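You operate a simulated robot arm through the tools that you are given. There is no shell and no other tool.

You run a simulated robot arm. Do the job below in one go: nothing can be reset, and whatever is moved stays where it is left.

JOB
The bath shows LOW WATER: empty the blue jug into it, then restart.
Fine: switch off first; jug back on its spot, lid shut, switch on, wait for READY. Set down upright: blue jug.

Only the result counts: the job must be done as asked and must still hold three seconds after the hand-in. Knocking over, shifting, dropping, spilling or breaking anything else fails it. A push-on lid holds only when it is set on centred and level and pressed home; a screw cap is set on level and turned clockwise until tight.

ROBOT AND FRAMES
A 7-joint arm with a two-finger parallel gripper, fixed in place. Base frame: the origin is on the floor under the middle of its stand, x ahead of it, y to its left, z up. Units: mm, rad, N and s.
With the tool pointing down near the work surface it reaches from about 280 to 700 mm from the base axis. Its first joint turns from -2.897 to 2.897 rad. Payload 1.57 kg.
Tool frame: the origin (TCP) lies between the finger pads and is the grasp point; the fingertips stand 30 mm ahead of it; z points along the fingers, y is the line along which they close. The gripper opens to 80 mm. The fingers are 17 mm wide and 12 mm thick; the gripper's body (40 by 82 mm) begins 80 mm behind the TCP.
Orientation is told as [roll, pitch, yaw] about the base's x, y, z axes, in that order, counted from this pose: with the fingers straight down and closing along the base's y, the tool's x points along the base's -x, its y along +y and its z along -z.

CONTROLS
- The arm moves only by the tool apply_moves. Its argument "steps" is a list of rows, each an object of numbers (a shift or turn left out is 0, a gripper value left out holds the last): "tx", "ty", "tz": the shift along the tool's x, y, z in units of 30 mm (1.0 is 30 mm); "ax", "ay", "az": the turn, a rotation vector about the tool's x, y, z in units of 6 degrees (1.0 is 6 degrees); "gripper": the gripper command, from -1 (fully open) to 1 (shut), values between in proportion. In form: [{"tx": .., "ty": .., "tz": .., "ax": .., "ay": .., "az": .., "gripper": ..}, ...]. A call has 1 to 20 rows; each row shifts and turns the commanded pose from where the row before left it, along the tool's axes as they then stand. A call with a number of a shift or a turn outside -1 to 1 is refused whole. A row lasts 0.2 s, in which the tool goes at most 50 mm and 0.15 rad; a call with a longer step from one row to the next is refused whole, and so is a gripper value outside its range. Where a pose cannot be reached the arm comes as near as it can. A force on the tool above 40 N (or 10 N above the force at the start of the call, whichever is more), or a blocked arm, ends the call early, and 0.2 s more pass. Each finger travels about 72 mm/s and halts on what it meets, pressing with about 25 N; the grip force reading is that of the motor and also rises with nothing between the fingers. The clock runs only during rows and for 0.2 s after the last one: add rows that do not move to give the fingers time. The reply holds the time, the measured pose of the TCP, the force on the tool along the base axes, the opening and the grip force, in the units named above and with some noise, with the torque about the TCP (base axes, N m) and any sound that the robot's microphone picked up.
- Cameras (640 x 400 px; columns grow to the right, rows downward): "scene" is fixed at [48.4, -650.4, 1694.8]; the picture's right is [0.90, -0.44, 0.00], its down [-0.21, -0.43, -0.88] and it looks along [0.39, 0.79, -0.48] (base axes); focal length 324 px, centre (320, 200). "wrist" rides on the gripper at [72, -7, -122] in the tool frame; the picture's right is [0.09, 1.00, 0.00], its down [-0.84, 0.08, -0.54] and it looks along [-0.54, 0.05, 0.84] (tool axes); focal length 238 px, centre (320, 200). There is no depth. A picture from a camera that has moved, and an enlarged one, comes with that camera's place and axes in the base frame and with its lens.
- grab_frame(camera): a new picture of that camera. It takes no simulated time.
- move_column(by): slides the trunk up (or, below 0, down) by that many mm; the arm rides with it, the base frame stays. It gives what a move gives, with no picture.
- zoom(camera, box): a new picture of the part [left, top, right, bottom] of that camera's present view, enlarged. It takes no simulated time.
- close_job(): hands the job in; it is judged then, once.

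Places have to be worked out from the pictures, the camera data and where the tool is seen. Open the gripper and draw the arm clear of the work before you hand the job in, unless the task says otherwise.

The tools are called after "Call:" as name(argument=value, ...) on one line, values as JSON. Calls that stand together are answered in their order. apply_moves: Moves the arm, as the interface text tells. Its arguments: {"type":"object","properties":{"steps":{"type":"array","items":{"type":"object","properties":{"tx":{"type":"number"},"ty":{"type":"number"},"tz":{"type":"number"},"ax":{"type":"number"},"ay":{"type":"number"},"az":{"type":"number"},"gripper":{"type":"number"}}}}},"required":["steps"]} The other tools are called the same way: move_column (by) moves the trunk up or down; grab_frame (camera) takes a picture; zoom (camera, box) takes an enlarged picture of a part of a camera's view; close_job () hands the job in.

At the start:

```text
clock: 0.0
ee_pos: [217.6, 252.3, 1511.6]
tool_rot: [0.0, -0.002, 0.0]
force: [-0.7, 0.7, 0.5]
wrist_torque: [0.02, 0.01, 0.01]
gripper_width: 79.9
grasp_force: 0.0
trunk travel left (down, up): [-425.0, 55.0]
```

scene: 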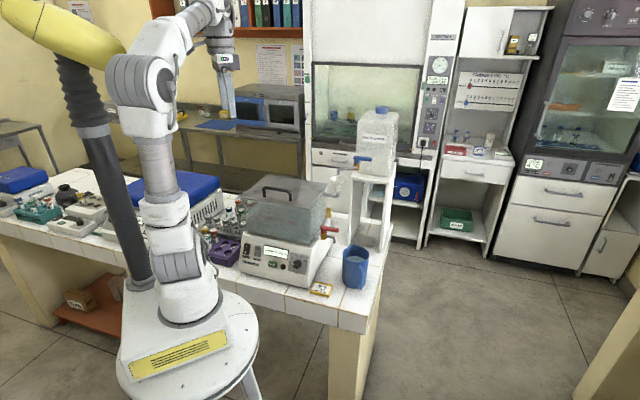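
wrist: 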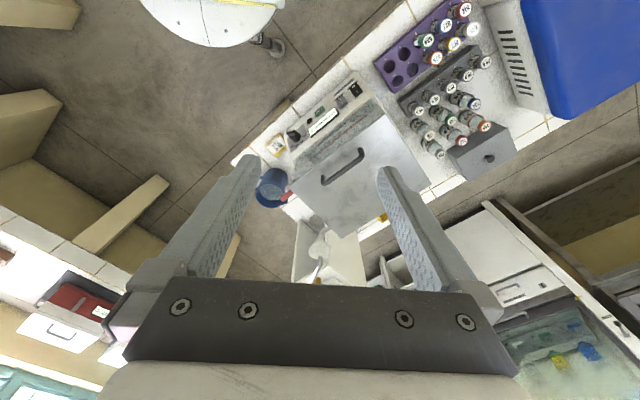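

I start by looking closely at the bath, its switch, the lid and the blue jug before moving anything.

Call:
zoom(camera="scene", box=[220, 150, 400, 310])

Call:
zoom(camera="scene", box=[235, 235, 315, 285])

Call:
zoom(camera="wrist", box=[240, 70, 440, 270])

```text
2.50 times, centred on (310, 230) of scene
camera zoom: at [48.4, -650.4, 1694.8], right [0.9, -0.44, 0.0], down [-0.21, -0.43, -0.88], along [0.39, 0.79, -0.48], focal length 811 px, centre (345, 125)
```

zoom: 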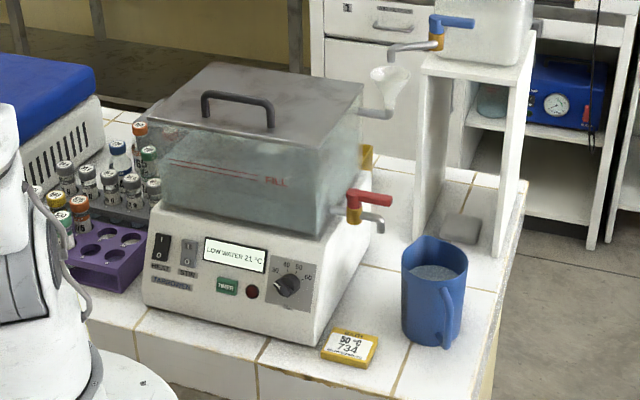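

```text
8.00 times, centred on (275, 260) of scene
camera zoom: at [48.4, -650.4, 1694.8], right [0.9, -0.44, 0.0], down [-0.21, -0.43, -0.88], along [0.39, 0.79, -0.48], focal length 2594 px, centre (680, -280)
```

zoom: 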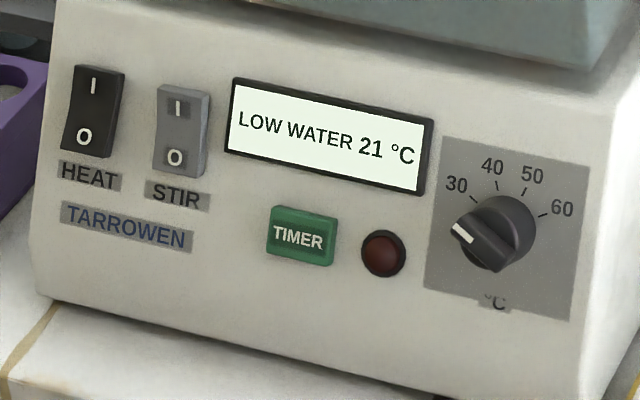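

```text
2.00 times, centred on (340, 170) of wrist
camera zoom: at [144.8, 245.3, 1632.7], right [-0.09, 1.0, 0.0], down [0.84, 0.08, 0.54], along [0.54, 0.05, -0.84], focal length 477 px, centre (280, 260)
```

zoom: 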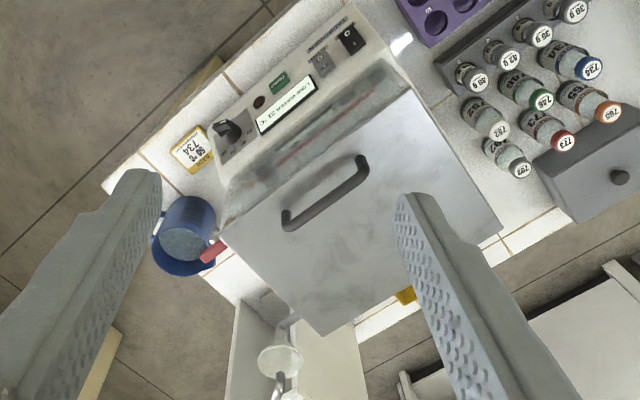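

Call:
zoom(camera="scene", box=[235, 165, 345, 235])

Call:
zoom(camera="scene", box=[300, 210, 400, 300])

Call:
zoom(camera="wrist", box=[280, 100, 420, 240])

Call:
zoom(camera="wrist", box=[240, 70, 380, 210])

```text
5.71 times, centred on (290, 200) of scene
camera zoom: at [48.4, -650.4, 1694.8], right [0.9, -0.44, 0.0], down [-0.21, -0.43, -0.88], along [0.39, 0.79, -0.48], focal length 1853 px, centre (491, 200)
```

zoom: 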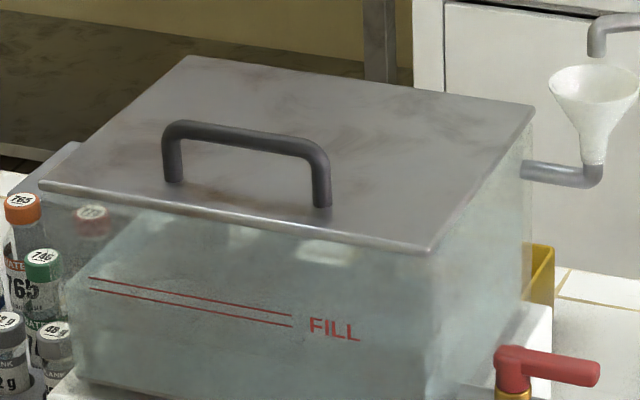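

```text
4.44 times, centred on (350, 255) of scene
camera zoom: at [48.4, -650.4, 1694.8], right [0.9, -0.44, 0.0], down [-0.21, -0.43, -0.88], along [0.39, 0.79, -0.48], focal length 1441 px, centre (187, -44)
```

zoom: 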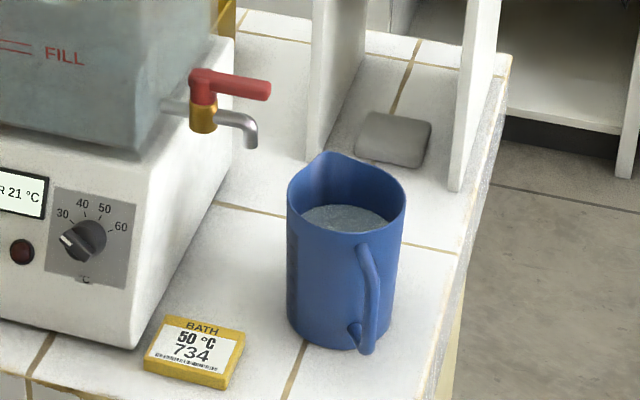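

```text
2.86 times, centred on (350, 170) of wrist
camera zoom: at [144.8, 245.3, 1632.7], right [-0.09, 1.0, 0.0], down [0.84, 0.08, 0.54], along [0.54, 0.05, -0.84], focal length 681 px, centre (234, 286)
```

zoom: 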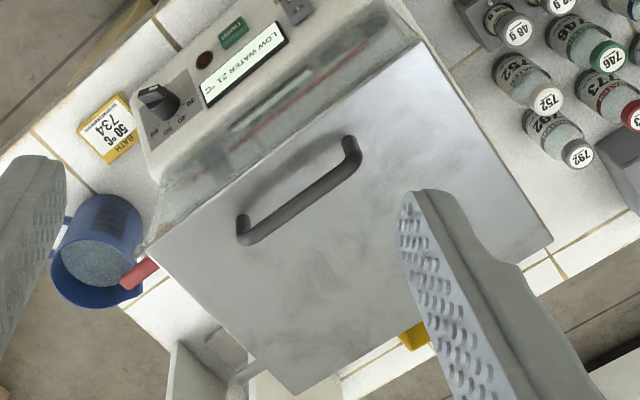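

```text
2.86 times, centred on (310, 140) of wrist
camera zoom: at [144.8, 245.3, 1632.7], right [-0.09, 1.0, 0.0], down [0.84, 0.08, 0.54], along [0.54, 0.05, -0.84], focal length 681 px, centre (349, 371)
```

zoom: 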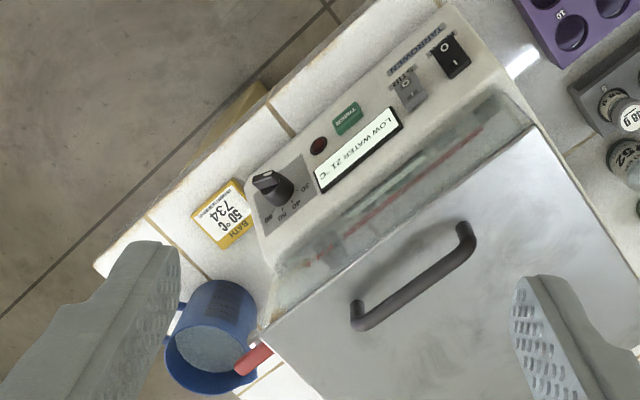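

The bath's lid lies at about z 1145, with its front edge running from about (420, 202) to (247, 386), so the panel faces (-x, -y). I'll turn the wrist camera toward the panel and lower the trunk for a closer look.

Call:
apply_moves(steps=[{"az": -0.9}, {"az": -0.9}, {"az": -0.9}, {"az": -0.9}, {"az": -0.9}, {"az": -0.9}, {"az": -0.9}, {"az": -0.9}])

Call:
move_column(by=-200)

Call:
grab_frame(camera="wrist")

Call:
grab_frame(camera="scene")

```text
clock: 1.8
ee_pos: [216.5, 252.1, 1509.8]
tool_rot: [-0.003, 0.0, 0.757]
force: [0.1, 0.2, 0.2]
wrist_torque: [-0.01, 0.02, 0.02]
gripper_width: 79.9
grasp_force: 0.1
trunk travel left (down, up): [-425.0, 55.0]
```

```text
clock: 4.0
ee_pos: [216.7, 252.9, 1311.4]
tool_rot: [-0.002, -0.001, 0.754]
force: [-0.2, 0.9, -0.9]
wrist_torque: [-0.01, 0.01, 0.01]
gripper_width: 79.9
grasp_force: 0.0
trunk travel left (down, up): [-225.0, 255.0]
```

```text
taken
camera wrist: at [169.1, 197.6, 1432.4], right [-0.75, 0.66, 0.0], down [0.56, 0.63, 0.54], along [0.36, 0.41, -0.84], focal length 238 px, centre (320, 200)
```

wrist: 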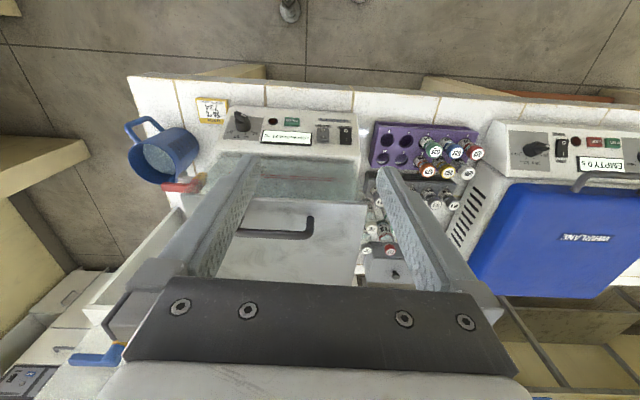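

```text
taken
```

scene: 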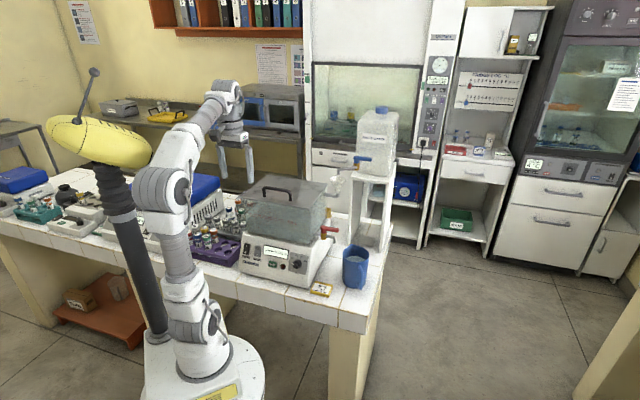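

Call:
zoom(camera="wrist", box=[100, 70, 260, 230])

Call:
zoom(camera="wrist", box=[200, 90, 380, 210])

Call:
zoom(camera="wrist", box=[220, 180, 400, 290])

```text
2.50 times, centred on (180, 150) of wrist
camera zoom: at [169.1, 197.6, 1432.4], right [-0.75, 0.66, 0.0], down [0.56, 0.63, 0.54], along [0.36, 0.41, -0.84], focal length 596 px, centre (670, 325)
```

zoom: 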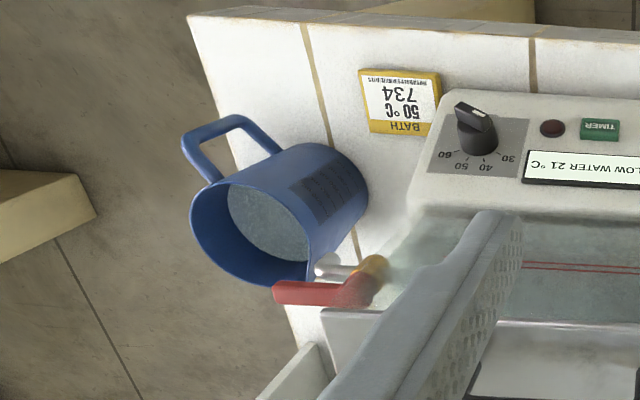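

```text
3.33 times, centred on (290, 150) of wrist
camera zoom: at [169.1, 197.6, 1432.4], right [-0.75, 0.66, 0.0], down [0.56, 0.63, 0.54], along [0.36, 0.41, -0.84], focal length 794 px, centre (420, 367)
```

zoom: 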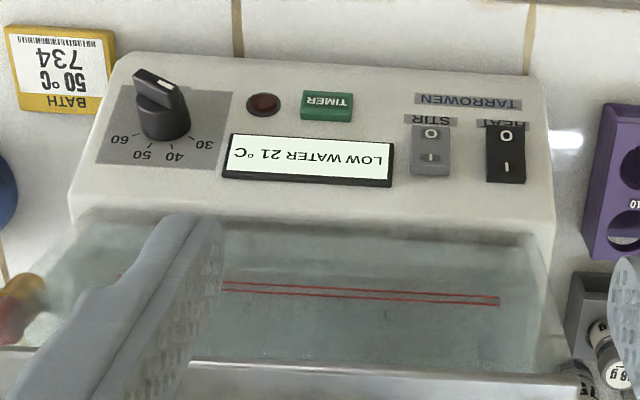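

```text
3.56 times, centred on (310, 235) of wrist
camera zoom: at [169.1, 197.6, 1432.4], right [-0.75, 0.66, 0.0], down [0.56, 0.63, 0.54], along [0.36, 0.41, -0.84], focal length 848 px, centre (356, 76)
```

zoom: 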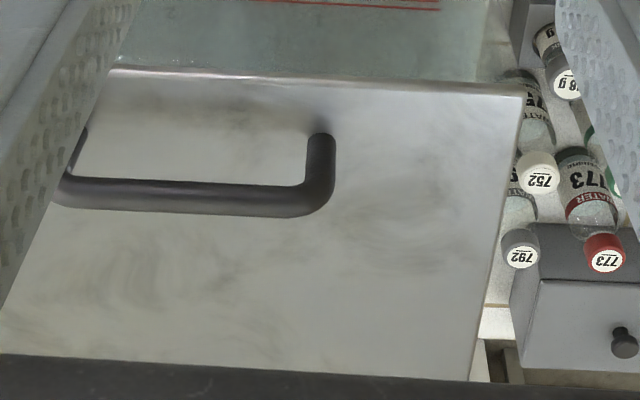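

Call:
apply_moves(steps=[{"tz": -1}, {"tz": -1}, {"tz": -1}, {"tz": -1}, {"tx": -1}, {"tx": -1}, {"tx": -1}, {"tx": -1}, {"tx": -1}])

Call:
grab_frame(camera="wrist")

Call:
grab_frame(camera="scene")

```text
clock: 6.0
ee_pos: [317.7, 341.2, 1321.2]
tool_rot: [-0.001, -0.002, 0.752]
force: [0.7, 0.2, 0.8]
wrist_torque: [0.0, -0.01, -0.01]
gripper_width: 80.2
grasp_force: 0.1
out of reach, approached as far as the arm can: row 2, 3, 4, 5, 6, 7, 8, 9
trunk travel left (down, up): [-225.0, 255.0]
```

```text
taken
camera wrist: at [269.3, 286.0, 1442.3], right [-0.75, 0.66, 0.0], down [0.56, 0.63, 0.54], along [0.36, 0.41, -0.84], focal length 238 px, centre (320, 200)
```

wrist: 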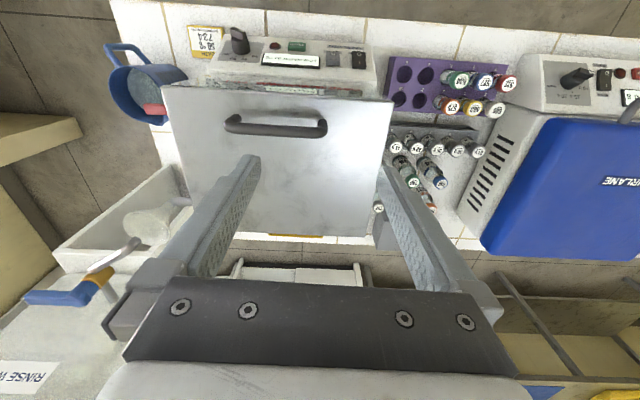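

```text
taken
```

scene: 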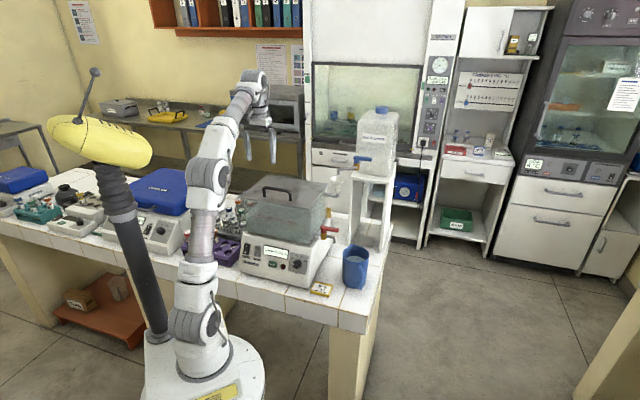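

Call:
zoom(camera="wrist", box=[150, 70, 410, 250])

Call:
zoom(camera="wrist", box=[230, 190, 390, 290])

Call:
zoom(camera="wrist", box=[200, 20, 400, 110])

Call:
zoom(camera="wrist", box=[90, 20, 210, 140])

```text
2.22 times, centred on (280, 160) of wrist
camera zoom: at [269.3, 286.0, 1442.3], right [-0.75, 0.66, 0.0], down [0.56, 0.63, 0.54], along [0.36, 0.41, -0.84], focal length 530 px, centre (409, 289)
```

zoom: 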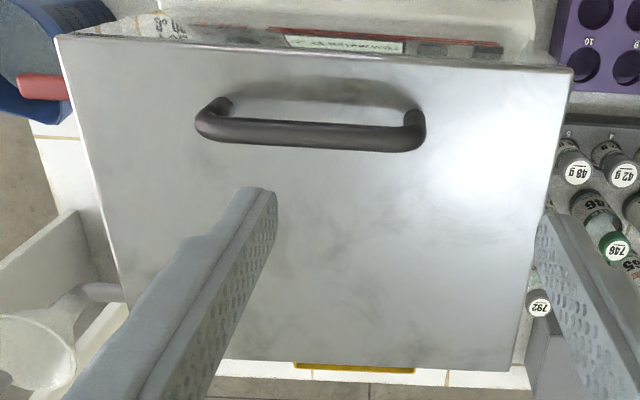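

```text
4.00 times, centred on (310, 240) of wrist
camera zoom: at [269.3, 286.0, 1442.3], right [-0.75, 0.66, 0.0], down [0.56, 0.63, 0.54], along [0.36, 0.41, -0.84], focal length 953 px, centre (360, 40)
```

zoom: 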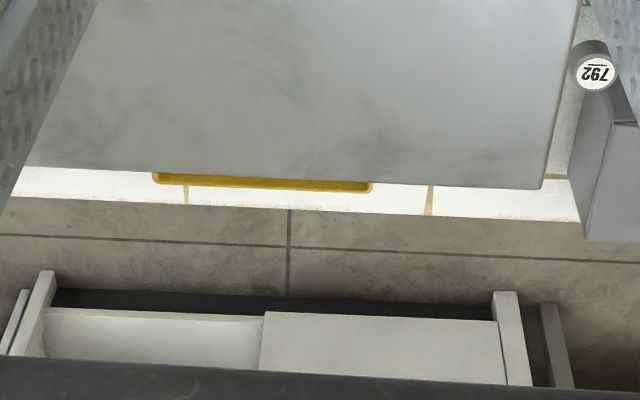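

```text
3.20 times, centred on (300, 65) of wrist
camera zoom: at [269.3, 286.0, 1442.3], right [-0.75, 0.66, 0.0], down [0.56, 0.63, 0.54], along [0.36, 0.41, -0.84], focal length 763 px, centre (384, 632)
```

zoom: 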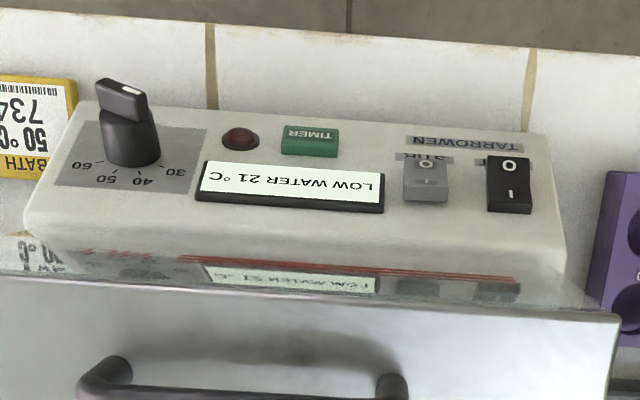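

```text
3.33 times, centred on (150, 80) of wrist
camera zoom: at [269.3, 286.0, 1442.3], right [-0.75, 0.66, 0.0], down [0.56, 0.63, 0.54], along [0.36, 0.41, -0.84], focal length 794 px, centre (887, 600)
```

zoom: 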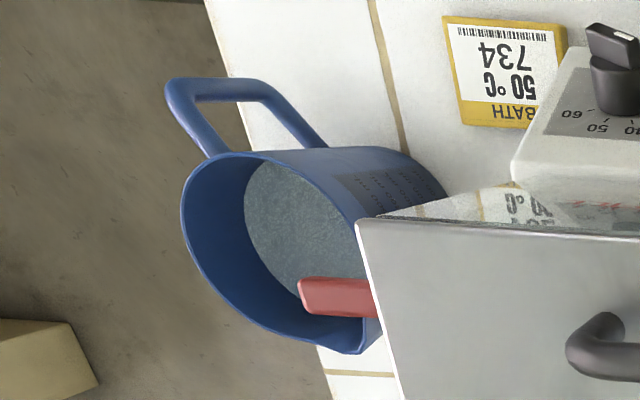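

The lid handle sits near the front edge, which suggests a lid hinged at the back. Triangulating from the wrist views puts the HEAT rocker near (231, 347, 953) and the bench near z 850. I'll back out in front of the panel and look more closely.

Call:
apply_moves(steps=[{"tx": 1}, {"tx": 1}, {"tx": 1}, {"tx": 1}, {"tx": 1}])

```text
clock: 7.2
ee_pos: [218.5, 233.0, 1313.5]
tool_rot: [0.002, 0.028, 0.721]
force: [0.6, 0.9, -0.9]
wrist_torque: [-0.01, -0.01, 0.02]
gripper_width: 79.9
grasp_force: 0.1
trunk travel left (down, up): [-225.0, 255.0]
```

Call:
apply_moves(steps=[{"ty": 1}, {"ty": 1}, {}])

Call:
move_column(by=-170)

Call:
grab_frame(camera="wrist")

Call:
grab_frame(camera="scene")

```text
clock: 8.2
ee_pos: [211.7, 259.9, 1312.7]
tool_rot: [0.006, 0.036, 0.615]
force: [0.5, -0.3, 0.2]
wrist_torque: [-0.03, 0.0, -0.01]
gripper_width: 80.0
grasp_force: 0.1
trunk travel left (down, up): [-225.0, 255.0]
stopped in row 3: the arm was blocked; the commanded pose is now the measured one
```

```text
clock: 10.1
ee_pos: [212.7, 261.2, 1143.9]
tool_rot: [0.007, 0.034, 0.617]
force: [0.3, 0.7, -0.5]
wrist_torque: [0.0, -0.02, 0.0]
gripper_width: 79.9
grasp_force: 0.0
trunk travel left (down, up): [-55.0, 425.0]
```

```text
taken
camera wrist: at [161.0, 214.7, 1266.9], right [-0.65, 0.76, 0.01], down [0.66, 0.55, 0.51], along [0.38, 0.34, -0.86], focal length 238 px, centre (320, 200)
```

wrist: 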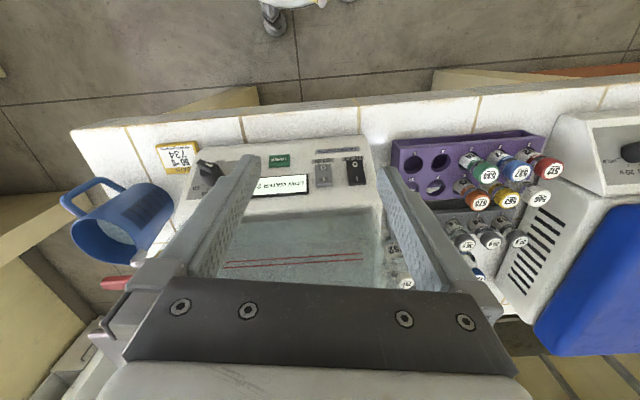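

```text
taken
```

scene: 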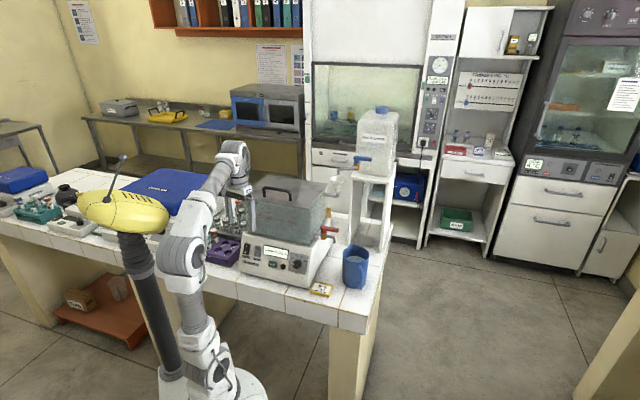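

The arm was stretched near its upper limit, which explains the blocked row, so I'll lower the tool with the arm itself and straighten the yaw to about 45°.

Call:
apply_moves(steps=[{"tz": 1}, {"tz": 1, "az": -0.8}, {"az": -0.8}, {}])

Call:
grab_frame(camera="wrist")

```text
clock: 11.1
ee_pos: [219.6, 257.6, 1076.8]
tool_rot: [0.018, 0.053, 0.756]
force: [0.3, 0.7, 0.3]
wrist_torque: [0.0, -0.01, 0.02]
gripper_width: 80.4
grasp_force: 0.1
trunk travel left (down, up): [-55.0, 425.0]
```

```text
taken
camera wrist: at [179.4, 204.3, 1202.2], right [-0.75, 0.66, 0.02], down [0.58, 0.64, 0.5], along [0.31, 0.39, -0.87], focal length 238 px, centre (320, 200)
```

wrist: 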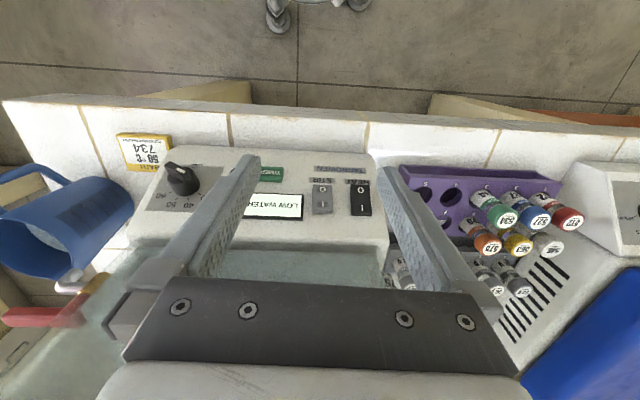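

Call:
zoom(camera="wrist", box=[290, 150, 400, 230])

Call:
zoom(camera="wrist", box=[0, 110, 240, 330])

Call:
zoom(camera="scene", box=[238, 240, 268, 265])

```text
5.00 times, centred on (345, 190) of wrist
camera zoom: at [179.4, 204.3, 1202.2], right [-0.75, 0.66, 0.02], down [0.58, 0.64, 0.5], along [0.31, 0.39, -0.87], focal length 1192 px, centre (195, 250)
```

zoom: 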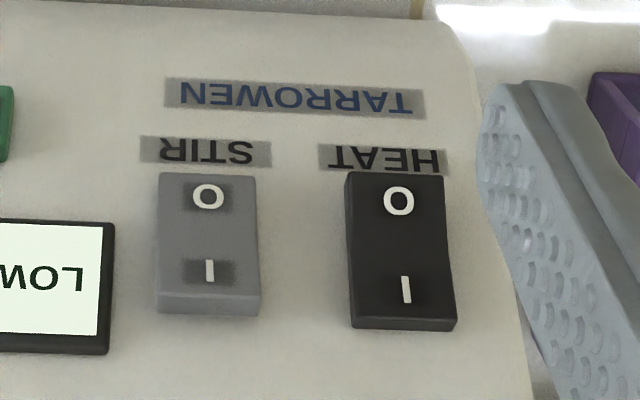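

```text
1.82 times, centred on (120, 220) of wrist
camera zoom: at [179.4, 204.3, 1202.2], right [-0.75, 0.66, 0.02], down [0.58, 0.64, 0.5], along [0.31, 0.39, -0.87], focal length 433 px, centre (684, 164)
```

zoom: 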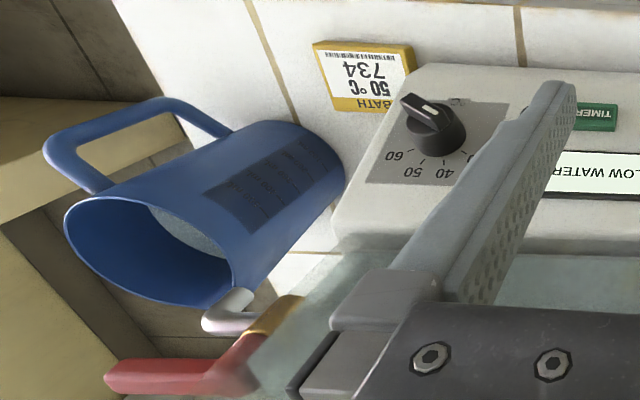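

```text
16.00 times, centred on (253, 252) of scene
camera zoom: at [48.4, -650.4, 1694.8], right [0.9, -0.44, 0.0], down [-0.21, -0.43, -0.88], along [0.39, 0.79, -0.48], focal length 5188 px, centre (1392, -640)
```

zoom: 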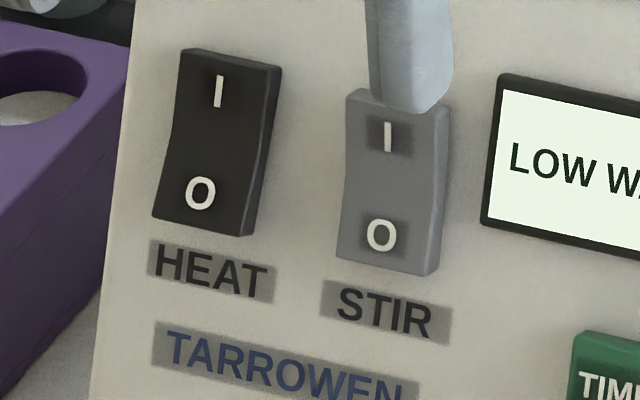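

Both rockers look alike. The O end of HEAT should be near (226, 344, 942), on a face about 60° from horizontal. I'll close the gripper, slide in front of HEAT and tilt the fingers toward the panel.

Call:
apply_moves(steps=[{"ax": 0.19, "az": -0.29, "gripper": 1}, {"ay": -0.967, "ty": 0.19}, {"ay": -0.967, "ty": 0.19}, {"ay": -0.967, "ty": 0.19}, {"ay": -0.967, "ty": 0.19}, {"ay": -0.967, "ty": 0.19}, {"ay": -0.967, "ty": 0.19}, {"ay": -0.967, "ty": 0.19}, {"ay": -0.967, "ty": 0.19}, {"ay": -0.967, "ty": 0.19}, {"ay": -0.967, "ty": 0.19}, {}])

Call:
grab_frame(camera="wrist")

Call:
grab_frame(camera="scene")

```text
clock: 12.0
ee_pos: [260.2, 228.4, 1071.0]
tool_rot: [0.043, -0.147, 0.621]
force: [-0.6, 0.6, 0.3]
wrist_torque: [0.0, 0.01, -0.01]
gripper_width: 0.0
grasp_force: 21.4
trunk travel left (down, up): [-55.0, 425.0]
stopped in row 4: the arm was blocked; the commanded pose is now the measured one
```

```text
taken
camera wrist: at [194.2, 165.5, 1180.5], right [-0.66, 0.75, 0.03], down [0.58, 0.48, 0.66], along [0.48, 0.45, -0.75], focal length 238 px, centre (320, 200)
```

wrist: 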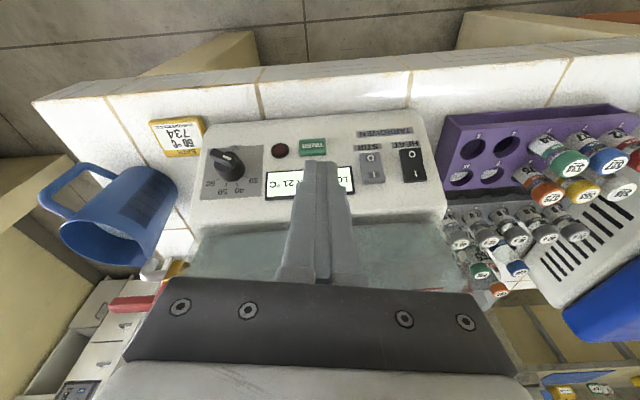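

```text
taken
```

scene: 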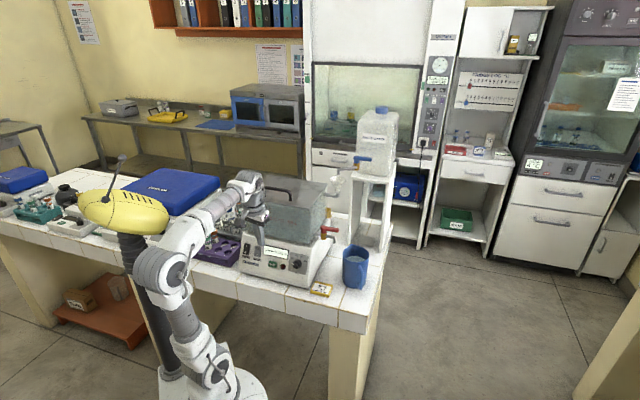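

Call:
zoom(camera="scene", box=[60, 150, 280, 400])

```text
1.60 times, centred on (170, 275) of scene
camera zoom: at [48.4, -650.4, 1694.8], right [0.9, -0.44, 0.0], down [-0.21, -0.43, -0.88], along [0.39, 0.79, -0.48], focal length 519 px, centre (560, 80)
```

zoom: 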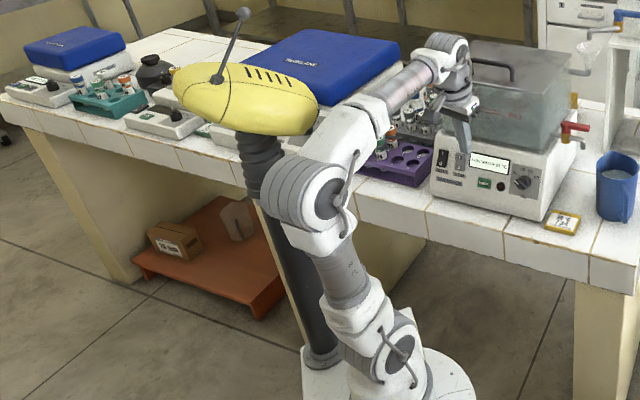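

The blocked rows come from the wrist folding while the shoulder sits too low for this hand height. I'll raise the trunk and lower the hand with the arm, which gives a more natural posture.

Call:
move_column(by=200)

Call:
apply_moves(steps=[{"tz": 1}, {"tz": 1}, {"tz": 1}, {"tz": 1}, {"tz": 1}, {"tz": 1}, {}])

Call:
grab_frame(camera="scene")

```text
clock: 14.2
ee_pos: [259.4, 226.4, 1269.9]
tool_rot: [0.045, -0.146, 0.619]
force: [0.2, 0.0, -0.1]
wrist_torque: [0.01, 0.03, 0.06]
gripper_width: 0.0
grasp_force: 21.6
trunk travel left (down, up): [-255.0, 225.0]
```

```text
clock: 15.8
ee_pos: [275.8, 248.6, 1094.0]
tool_rot: [0.044, -0.146, 0.618]
force: [-0.3, 0.8, 0.7]
wrist_torque: [0.02, -0.03, 0.0]
gripper_width: 0.2
grasp_force: 21.5
trunk travel left (down, up): [-255.0, 225.0]
```

```text
taken
```

scene: 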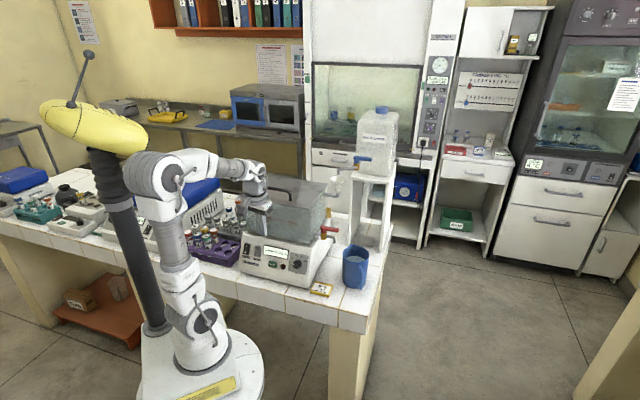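

Call:
apply_moves(steps=[{"az": -0.79, "ax": 0.1}, {"az": -0.79, "ax": 0.09}, {"ay": -0.97, "ty": 0.43}, {"ay": -0.97, "ty": 0.43}, {"ay": -0.97, "ty": 0.43}, {"ay": -0.97, "ty": 0.43}, {"ay": -0.97, "ty": 0.43}, {"ay": -0.97, "ty": 0.43}, {"ay": -0.97, "ty": 0.43}, {"ay": -0.97, "ty": 0.43}, {}])

Call:
grab_frame(camera="wrist")

Call:
grab_frame(camera="scene")

```text
clock: 18.1
ee_pos: [208.3, 336.5, 1105.5]
tool_rot: [-0.003, -0.961, 0.784]
force: [-0.1, -0.4, -0.1]
wrist_torque: [0.0, -0.01, 0.04]
gripper_width: 0.0
grasp_force: 20.9
out of reach, approached as far as the arm can: row 9, 10
trunk travel left (down, up): [-255.0, 225.0]
```

```text
taken
camera wrist: at [113.0, 231.6, 1115.2], right [-0.74, 0.67, -0.08], down [-0.03, 0.08, 1.0], along [0.67, 0.74, -0.04], focal length 238 px, centre (320, 200)
```

wrist: 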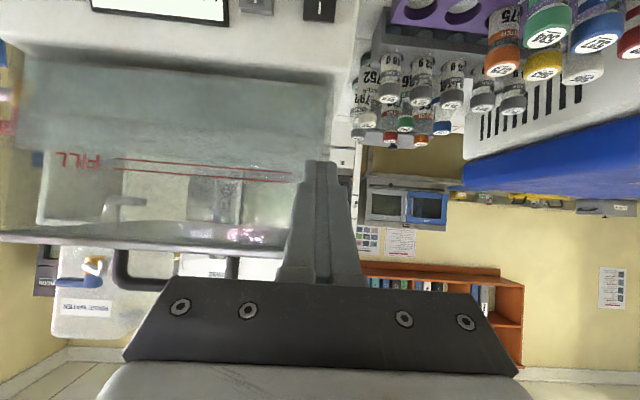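

```text
taken
```

scene: 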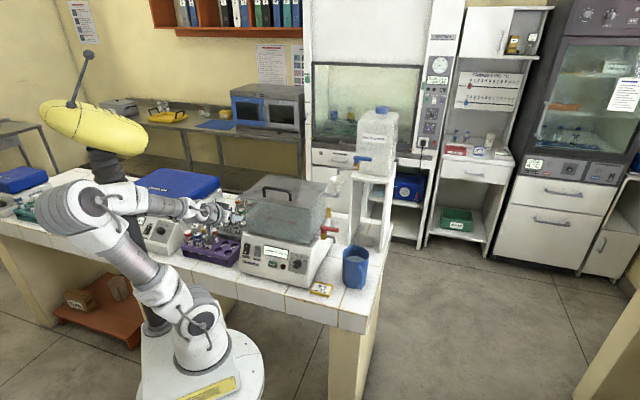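

The tool is tilted correctly, and TCP (208, 336, 1105) is above and in front of the HEAT rocker. I'll descend to a standoff about 30 mm off the rocker's O end.

Call:
apply_moves(steps=[{"tx": 0.52, "tz": 0.2, "ty": -0.03}, {"tx": 0.52, "tz": 0.2, "ty": -0.03}, {"tx": 0.52, "tz": 0.2, "ty": -0.03}, {"tx": 0.52, "tz": 0.2, "ty": -0.03}, {"tx": 0.52, "tz": 0.2, "ty": -0.03}, {"tx": 0.52, "tz": 0.2, "ty": -0.03}, {"tx": 0.52, "tz": 0.2, "ty": -0.03}, {"tx": 0.52, "tz": 0.2, "ty": -0.03}, {}])

Call:
grab_frame(camera="wrist")

Call:
zoom(camera="scene", box=[190, 190, 310, 290])

```text
clock: 19.3
ee_pos: [250.0, 329.4, 1064.5]
tool_rot: [0.123, -0.949, 0.552]
force: [-7.0, -9.3, 6.5]
wrist_torque: [0.07, -0.03, -0.02]
gripper_width: 0.0
grasp_force: 21.4
out of reach, approached as far as the arm can: row 1, 2, 3, 4, 5
trunk travel left (down, up): [-255.0, 225.0]
stopped in row 5: the force on the tool passed its limit at 74 N (the readings are from after the stop); the commanded pose is now the measured one
```

```text
taken
camera wrist: at [143.3, 236.9, 1075.0], right [-0.65, 0.76, 0.0], down [0.03, 0.03, 1.0], along [0.76, 0.65, -0.04], focal length 238 px, centre (320, 200)
```

wrist: 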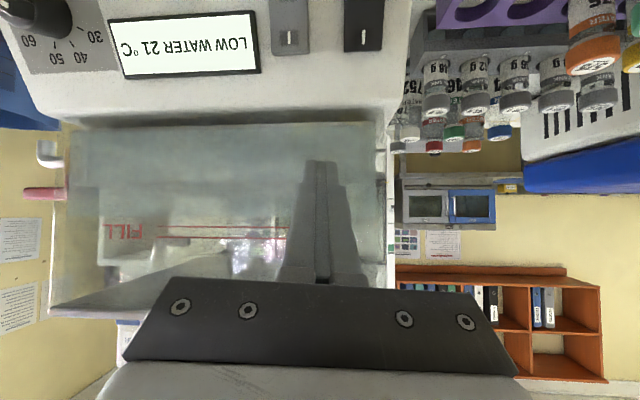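

```text
4.00 times, centred on (250, 240) of scene
camera zoom: at [48.4, -650.4, 1694.8], right [0.9, -0.44, 0.0], down [-0.21, -0.43, -0.88], along [0.39, 0.79, -0.48], focal length 1297 px, centre (600, 40)
```

zoom: 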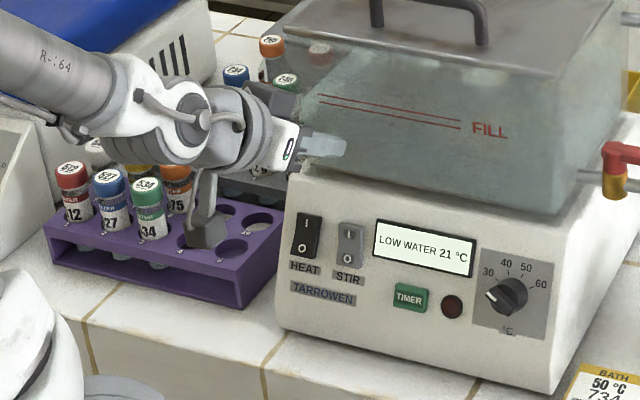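

The reach limit bent the path and the fingertips touched the tank front. I'll back straight off along the tool axis right away and check that nothing moved.

Call:
apply_moves(steps=[{"tz": -0.5}, {"tz": -0.5}, {}])

Call:
grab_frame(camera="scene")

Call:
zoom(camera="scene", box=[220, 150, 400, 310])

```text
clock: 20.1
ee_pos: [241.9, 326.4, 1088.8]
tool_rot: [0.139, -0.941, 0.53]
force: [0.3, -0.6, -0.9]
wrist_torque: [0.03, 0.03, -0.04]
gripper_width: 0.1
grasp_force: 21.2
out of reach, approached as far as the arm can: row 1, 2
trunk travel left (down, up): [-255.0, 225.0]
```

```text
taken
```

scene: 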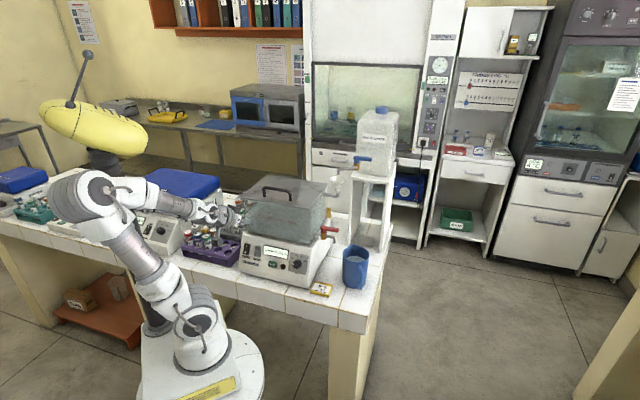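

```text
2.50 times, centred on (310, 230) of scene
camera zoom: at [48.4, -650.4, 1694.8], right [0.9, -0.44, 0.0], down [-0.21, -0.43, -0.88], along [0.39, 0.79, -0.48], focal length 811 px, centre (345, 125)
```

zoom: 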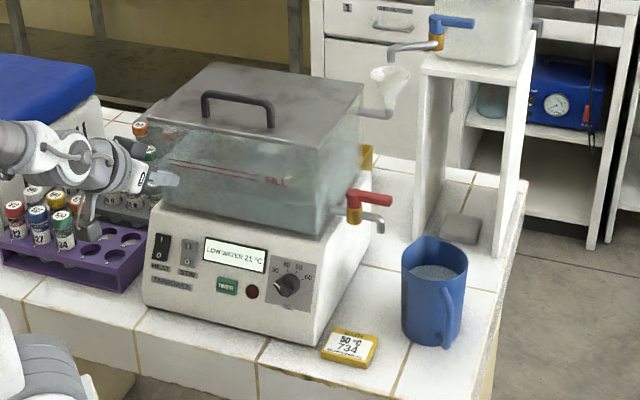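

Nothing on the bench has moved, and the residual force is about zero. I'll untilt the tool while backing out, to bring the arm into a better posture. After that I'll press with the tool nearly vertical.

Call:
apply_moves(steps=[{"ay": 0.97, "tz": -0.4}, {"ay": 0.97, "tz": -0.4}, {"ay": 0.97, "tz": -0.4}, {"ay": 0.97, "tz": -0.4}])

Call:
grab_frame(camera="scene")

```text
clock: 21.1
ee_pos: [210.9, 305.1, 1123.0]
tool_rot: [0.08, -0.546, 0.618]
force: [0.3, -1.0, 0.9]
wrist_torque: [0.05, 0.0, -0.02]
gripper_width: 0.1
grasp_force: 21.4
trunk travel left (down, up): [-255.0, 225.0]
```

```text
taken
```

scene: 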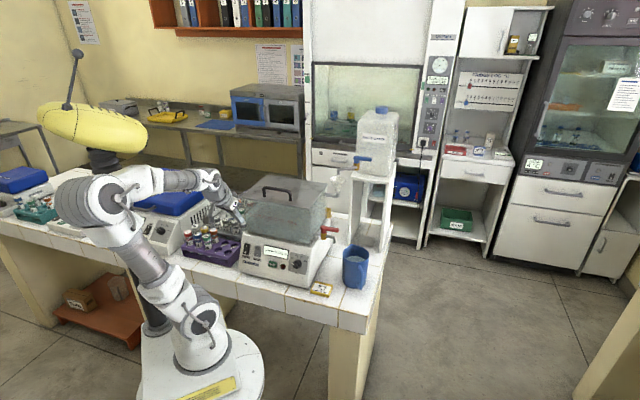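

Call:
apply_moves(steps=[{"ay": 0.93, "az": -0.68, "ax": -0.03}, {"ay": 0.93, "az": -0.68, "ax": -0.03}, {}])

Call:
apply_moves(steps=[{"tz": 0.72, "tx": 0.305, "ty": 0.095}, {"tz": 0.72, "tx": 0.305, "ty": 0.095}, {}])

```text
clock: 21.9
ee_pos: [212.6, 304.4, 1123.9]
tool_rot: [0.011, -0.363, 0.781]
force: [-0.5, 0.8, -0.4]
wrist_torque: [-0.01, 0.03, 0.0]
gripper_width: 0.1
grasp_force: 21.5
trunk travel left (down, up): [-255.0, 225.0]
```

```text
clock: 22.7
ee_pos: [206.1, 310.2, 1078.3]
tool_rot: [0.013, -0.36, 0.781]
force: [0.2, -0.3, -0.5]
wrist_torque: [0.01, 0.02, -0.01]
gripper_width: 0.0
grasp_force: 21.2
trunk travel left (down, up): [-255.0, 225.0]
```

Call:
apply_moves(steps=[{"tz": 0.73, "tx": 0.33, "ty": 0.083}, {"tz": 0.73, "tx": 0.33, "ty": 0.083}, {"tz": 0.73, "tx": 0.33, "ty": 0.083}, {"tz": 0.73, "tx": 0.33, "ty": 0.083}, {}])

Call:
grab_frame(camera="wrist")

Call:
zoom(camera="scene", box=[190, 190, 310, 290])

```text
clock: 23.9
ee_pos: [192.5, 313.0, 979.0]
tool_rot: [0.015, -0.359, 0.781]
force: [-0.5, -0.2, 0.1]
wrist_torque: [0.0, 0.0, 0.0]
gripper_width: 0.0
grasp_force: 21.6
trunk travel left (down, up): [-255.0, 225.0]
```

```text
taken
camera wrist: at [121.4, 229.1, 1067.9], right [-0.77, 0.64, -0.02], down [0.37, 0.47, 0.8], along [0.53, 0.61, -0.6], focal length 238 px, centre (320, 200)
```

wrist: 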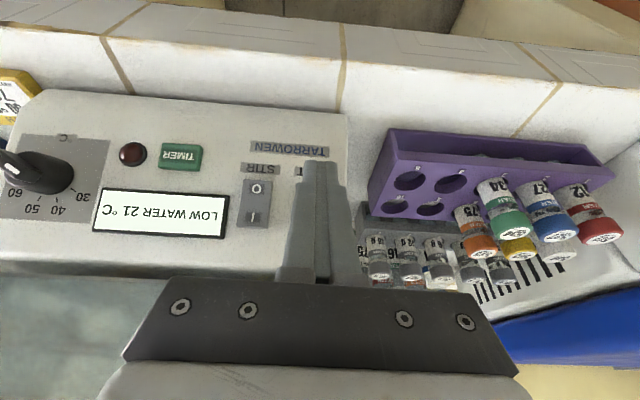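

```text
4.00 times, centred on (250, 240) of scene
camera zoom: at [48.4, -650.4, 1694.8], right [0.9, -0.44, 0.0], down [-0.21, -0.43, -0.88], along [0.39, 0.79, -0.48], focal length 1297 px, centre (600, 40)
```

zoom: 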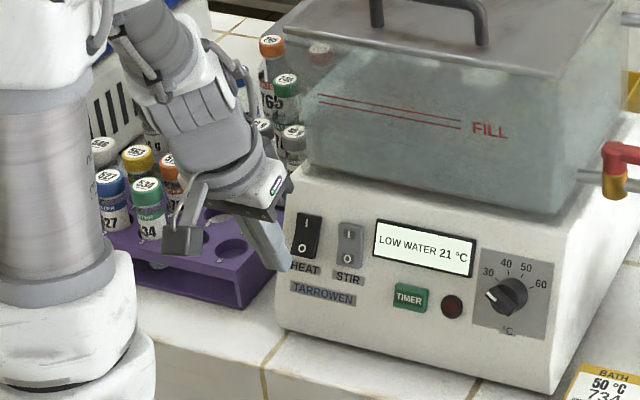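

The fingertips sit about 29 mm off HEAT's O end, well aligned along the panel. I'll push along the panel normal, coarsely first and then in small steps while watching force, sound and display.

Call:
apply_moves(steps=[{"tz": 0.202, "tx": -0.174}, {"tz": 0.202, "tx": -0.174}, {"tz": 0.202, "tx": -0.174}, {}])

Call:
apply_moves(steps=[{"tz": 0.05, "tx": -0.043}, {"tz": 0.05, "tx": -0.043}, {"tz": 0.05, "tx": -0.043}, {}])

Call:
zoom(camera="scene", box=[230, 235, 300, 285])

```text
clock: 24.9
ee_pos: [207.7, 327.8, 969.8]
tool_rot: [0.011, -0.359, 0.782]
force: [0.3, -0.6, -0.4]
wrist_torque: [0.03, 0.01, 0.01]
gripper_width: 0.0
grasp_force: 21.3
trunk travel left (down, up): [-255.0, 225.0]
```

```text
clock: 25.9
ee_pos: [209.8, 330.8, 966.2]
tool_rot: [0.013, -0.362, 0.782]
force: [-5.6, -6.1, 5.8]
wrist_torque: [-0.1, 0.06, 0.0]
gripper_width: 0.1
grasp_force: 20.8
trunk travel left (down, up): [-255.0, 225.0]
```

```text
8.00 times, centred on (265, 260) of scene
camera zoom: at [48.4, -650.4, 1694.8], right [0.9, -0.44, 0.0], down [-0.21, -0.43, -0.88], along [0.39, 0.79, -0.48], focal length 2594 px, centre (760, -280)
```

zoom: 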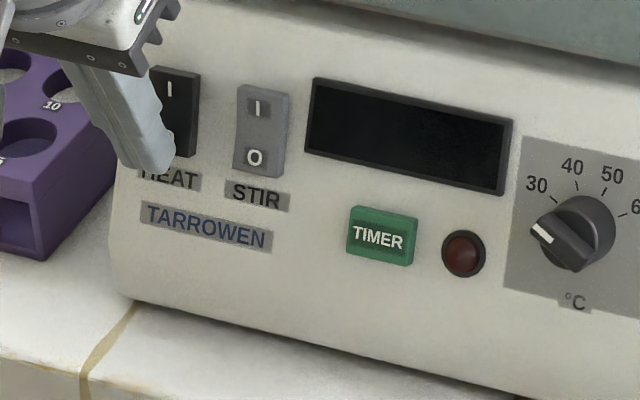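

The display went dark, so HEAT is off. I'll retract from the panel and raise the trunk fully for the lid work.

Call:
apply_moves(steps=[{"tz": -0.4, "tx": 0.35}, {"tz": -0.4, "tx": 0.35}, {"tz": -0.4, "tx": 0.35}, {}])

Call:
zoom(camera="scene", box=[230, 235, 300, 285])

Call:
move_column(by=220)

```text
clock: 26.9
ee_pos: [184.2, 293.0, 968.8]
tool_rot: [0.031, -0.291, 0.748]
force: [0.6, 0.0, 0.2]
wrist_torque: [-0.02, 0.02, -0.03]
gripper_width: 0.0
grasp_force: 21.3
trunk travel left (down, up): [-255.0, 225.0]
```

```text
8.00 times, centred on (265, 260) of scene
camera zoom: at [48.4, -650.4, 1694.8], right [0.9, -0.44, 0.0], down [-0.21, -0.43, -0.88], along [0.39, 0.79, -0.48], focal length 2594 px, centre (760, -280)
```

zoom: 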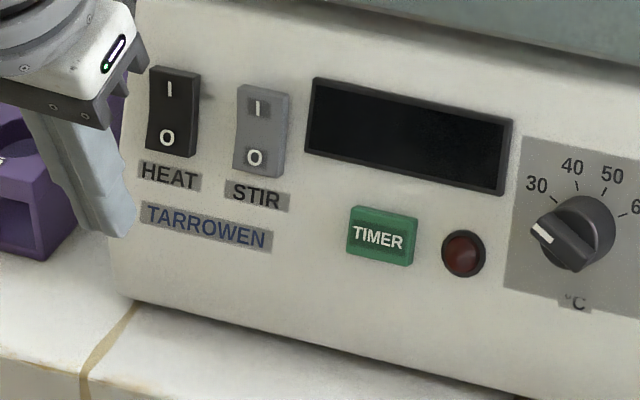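

```text
clock: 29.2
ee_pos: [184.5, 294.6, 1190.4]
tool_rot: [0.032, -0.299, 0.748]
force: [-0.5, -0.3, 0.1]
wrist_torque: [-0.01, -0.01, 0.01]
gripper_width: 0.0
grasp_force: 21.4
trunk travel left (down, up): [-475.0, 5.0]
```

Call:
apply_moves(steps=[{"ay": 0.95}, {"ay": 0.95}, {"ay": 0.95, "ax": 0.3}, {"tz": -1}, {"tz": -1}, {"az": -0.97}, {"az": -0.97}, {"az": -0.97}, {"az": -0.97}, {"az": -0.97}, {"az": -0.97}, {"az": -0.97}, {"az": -0.97}, {"az": -0.97}, {"az": -0.97}, {"az": -0.97}, {"az": -0.97}, {"az": -0.97}, {"az": -0.97}, {"az": -0.97}])

Call:
grab_frame(camera="scene")

```text
clock: 33.4
ee_pos: [183.6, 294.6, 1259.4]
tool_rot: [-0.034, 0.01, 2.285]
force: [-0.2, 0.0, -0.1]
wrist_torque: [0.02, -0.03, 0.02]
gripper_width: 0.0
grasp_force: 21.6
trunk travel left (down, up): [-475.0, 5.0]
```

```text
taken
```

scene: 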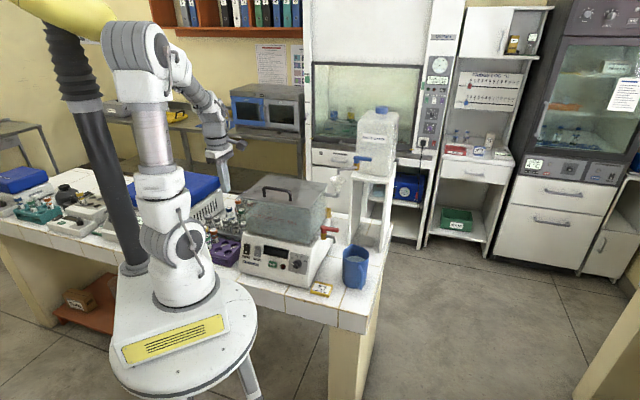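

Call:
apply_moves(steps=[{"az": -0.68, "gripper": 0.1}, {"tx": 0.72, "ty": -0.6}, {"tx": 0.72, "ty": -0.6}, {"tx": 0.72, "ty": -0.6}, {"tx": 0.72, "ty": -0.6}, {"tx": 0.7, "ty": -0.6}, {"ax": 1}, {"ax": 1}, {"ax": 1}, {}])

Call:
grab_frame(camera="wrist")

Call:
zoom(camera="scene", box=[210, 120, 350, 230])

```text
clock: 35.6
ee_pos: [318.7, 290.6, 1275.7]
tool_rot: [-0.377, 0.021, 2.377]
force: [-0.2, 0.0, 0.3]
wrist_torque: [0.01, 0.01, 0.01]
gripper_width: 35.9
grasp_force: 0.1
trunk travel left (down, up): [-475.0, 5.0]
```

```text
taken
camera wrist: at [341.8, 213.3, 1393.1], right [-0.57, -0.74, -0.36], down [-0.8, 0.39, 0.46], along [-0.2, 0.55, -0.81], focal length 238 px, centre (320, 200)
```

wrist: 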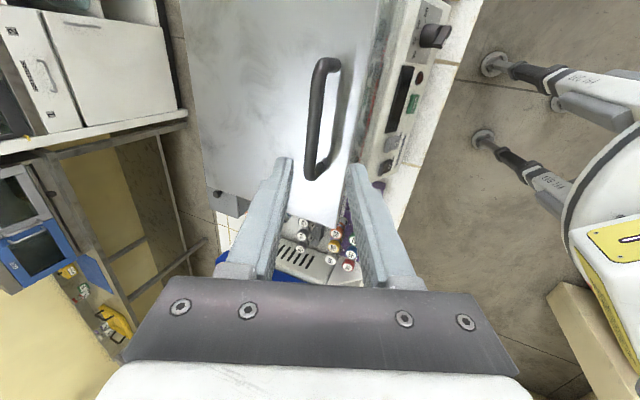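

```text
3.64 times, centred on (280, 175) of scene
camera zoom: at [48.4, -650.4, 1694.8], right [0.9, -0.44, 0.0], down [-0.21, -0.43, -0.88], along [0.39, 0.79, -0.48], focal length 1179 px, centre (466, 291)
```

zoom: 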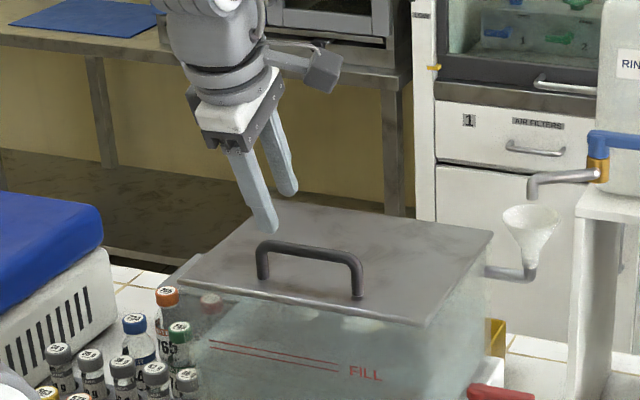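

Call:
zoom(camera="wrist", box=[260, 30, 400, 200])

```text
2.35 times, centred on (330, 115) of wrist
camera zoom: at [341.8, 213.3, 1393.1], right [-0.57, -0.74, -0.36], down [-0.8, 0.39, 0.46], along [-0.2, 0.55, -0.81], focal length 561 px, centre (296, 400)
```

zoom: 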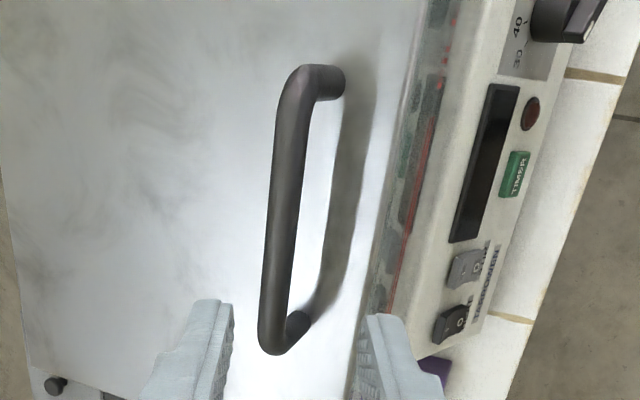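

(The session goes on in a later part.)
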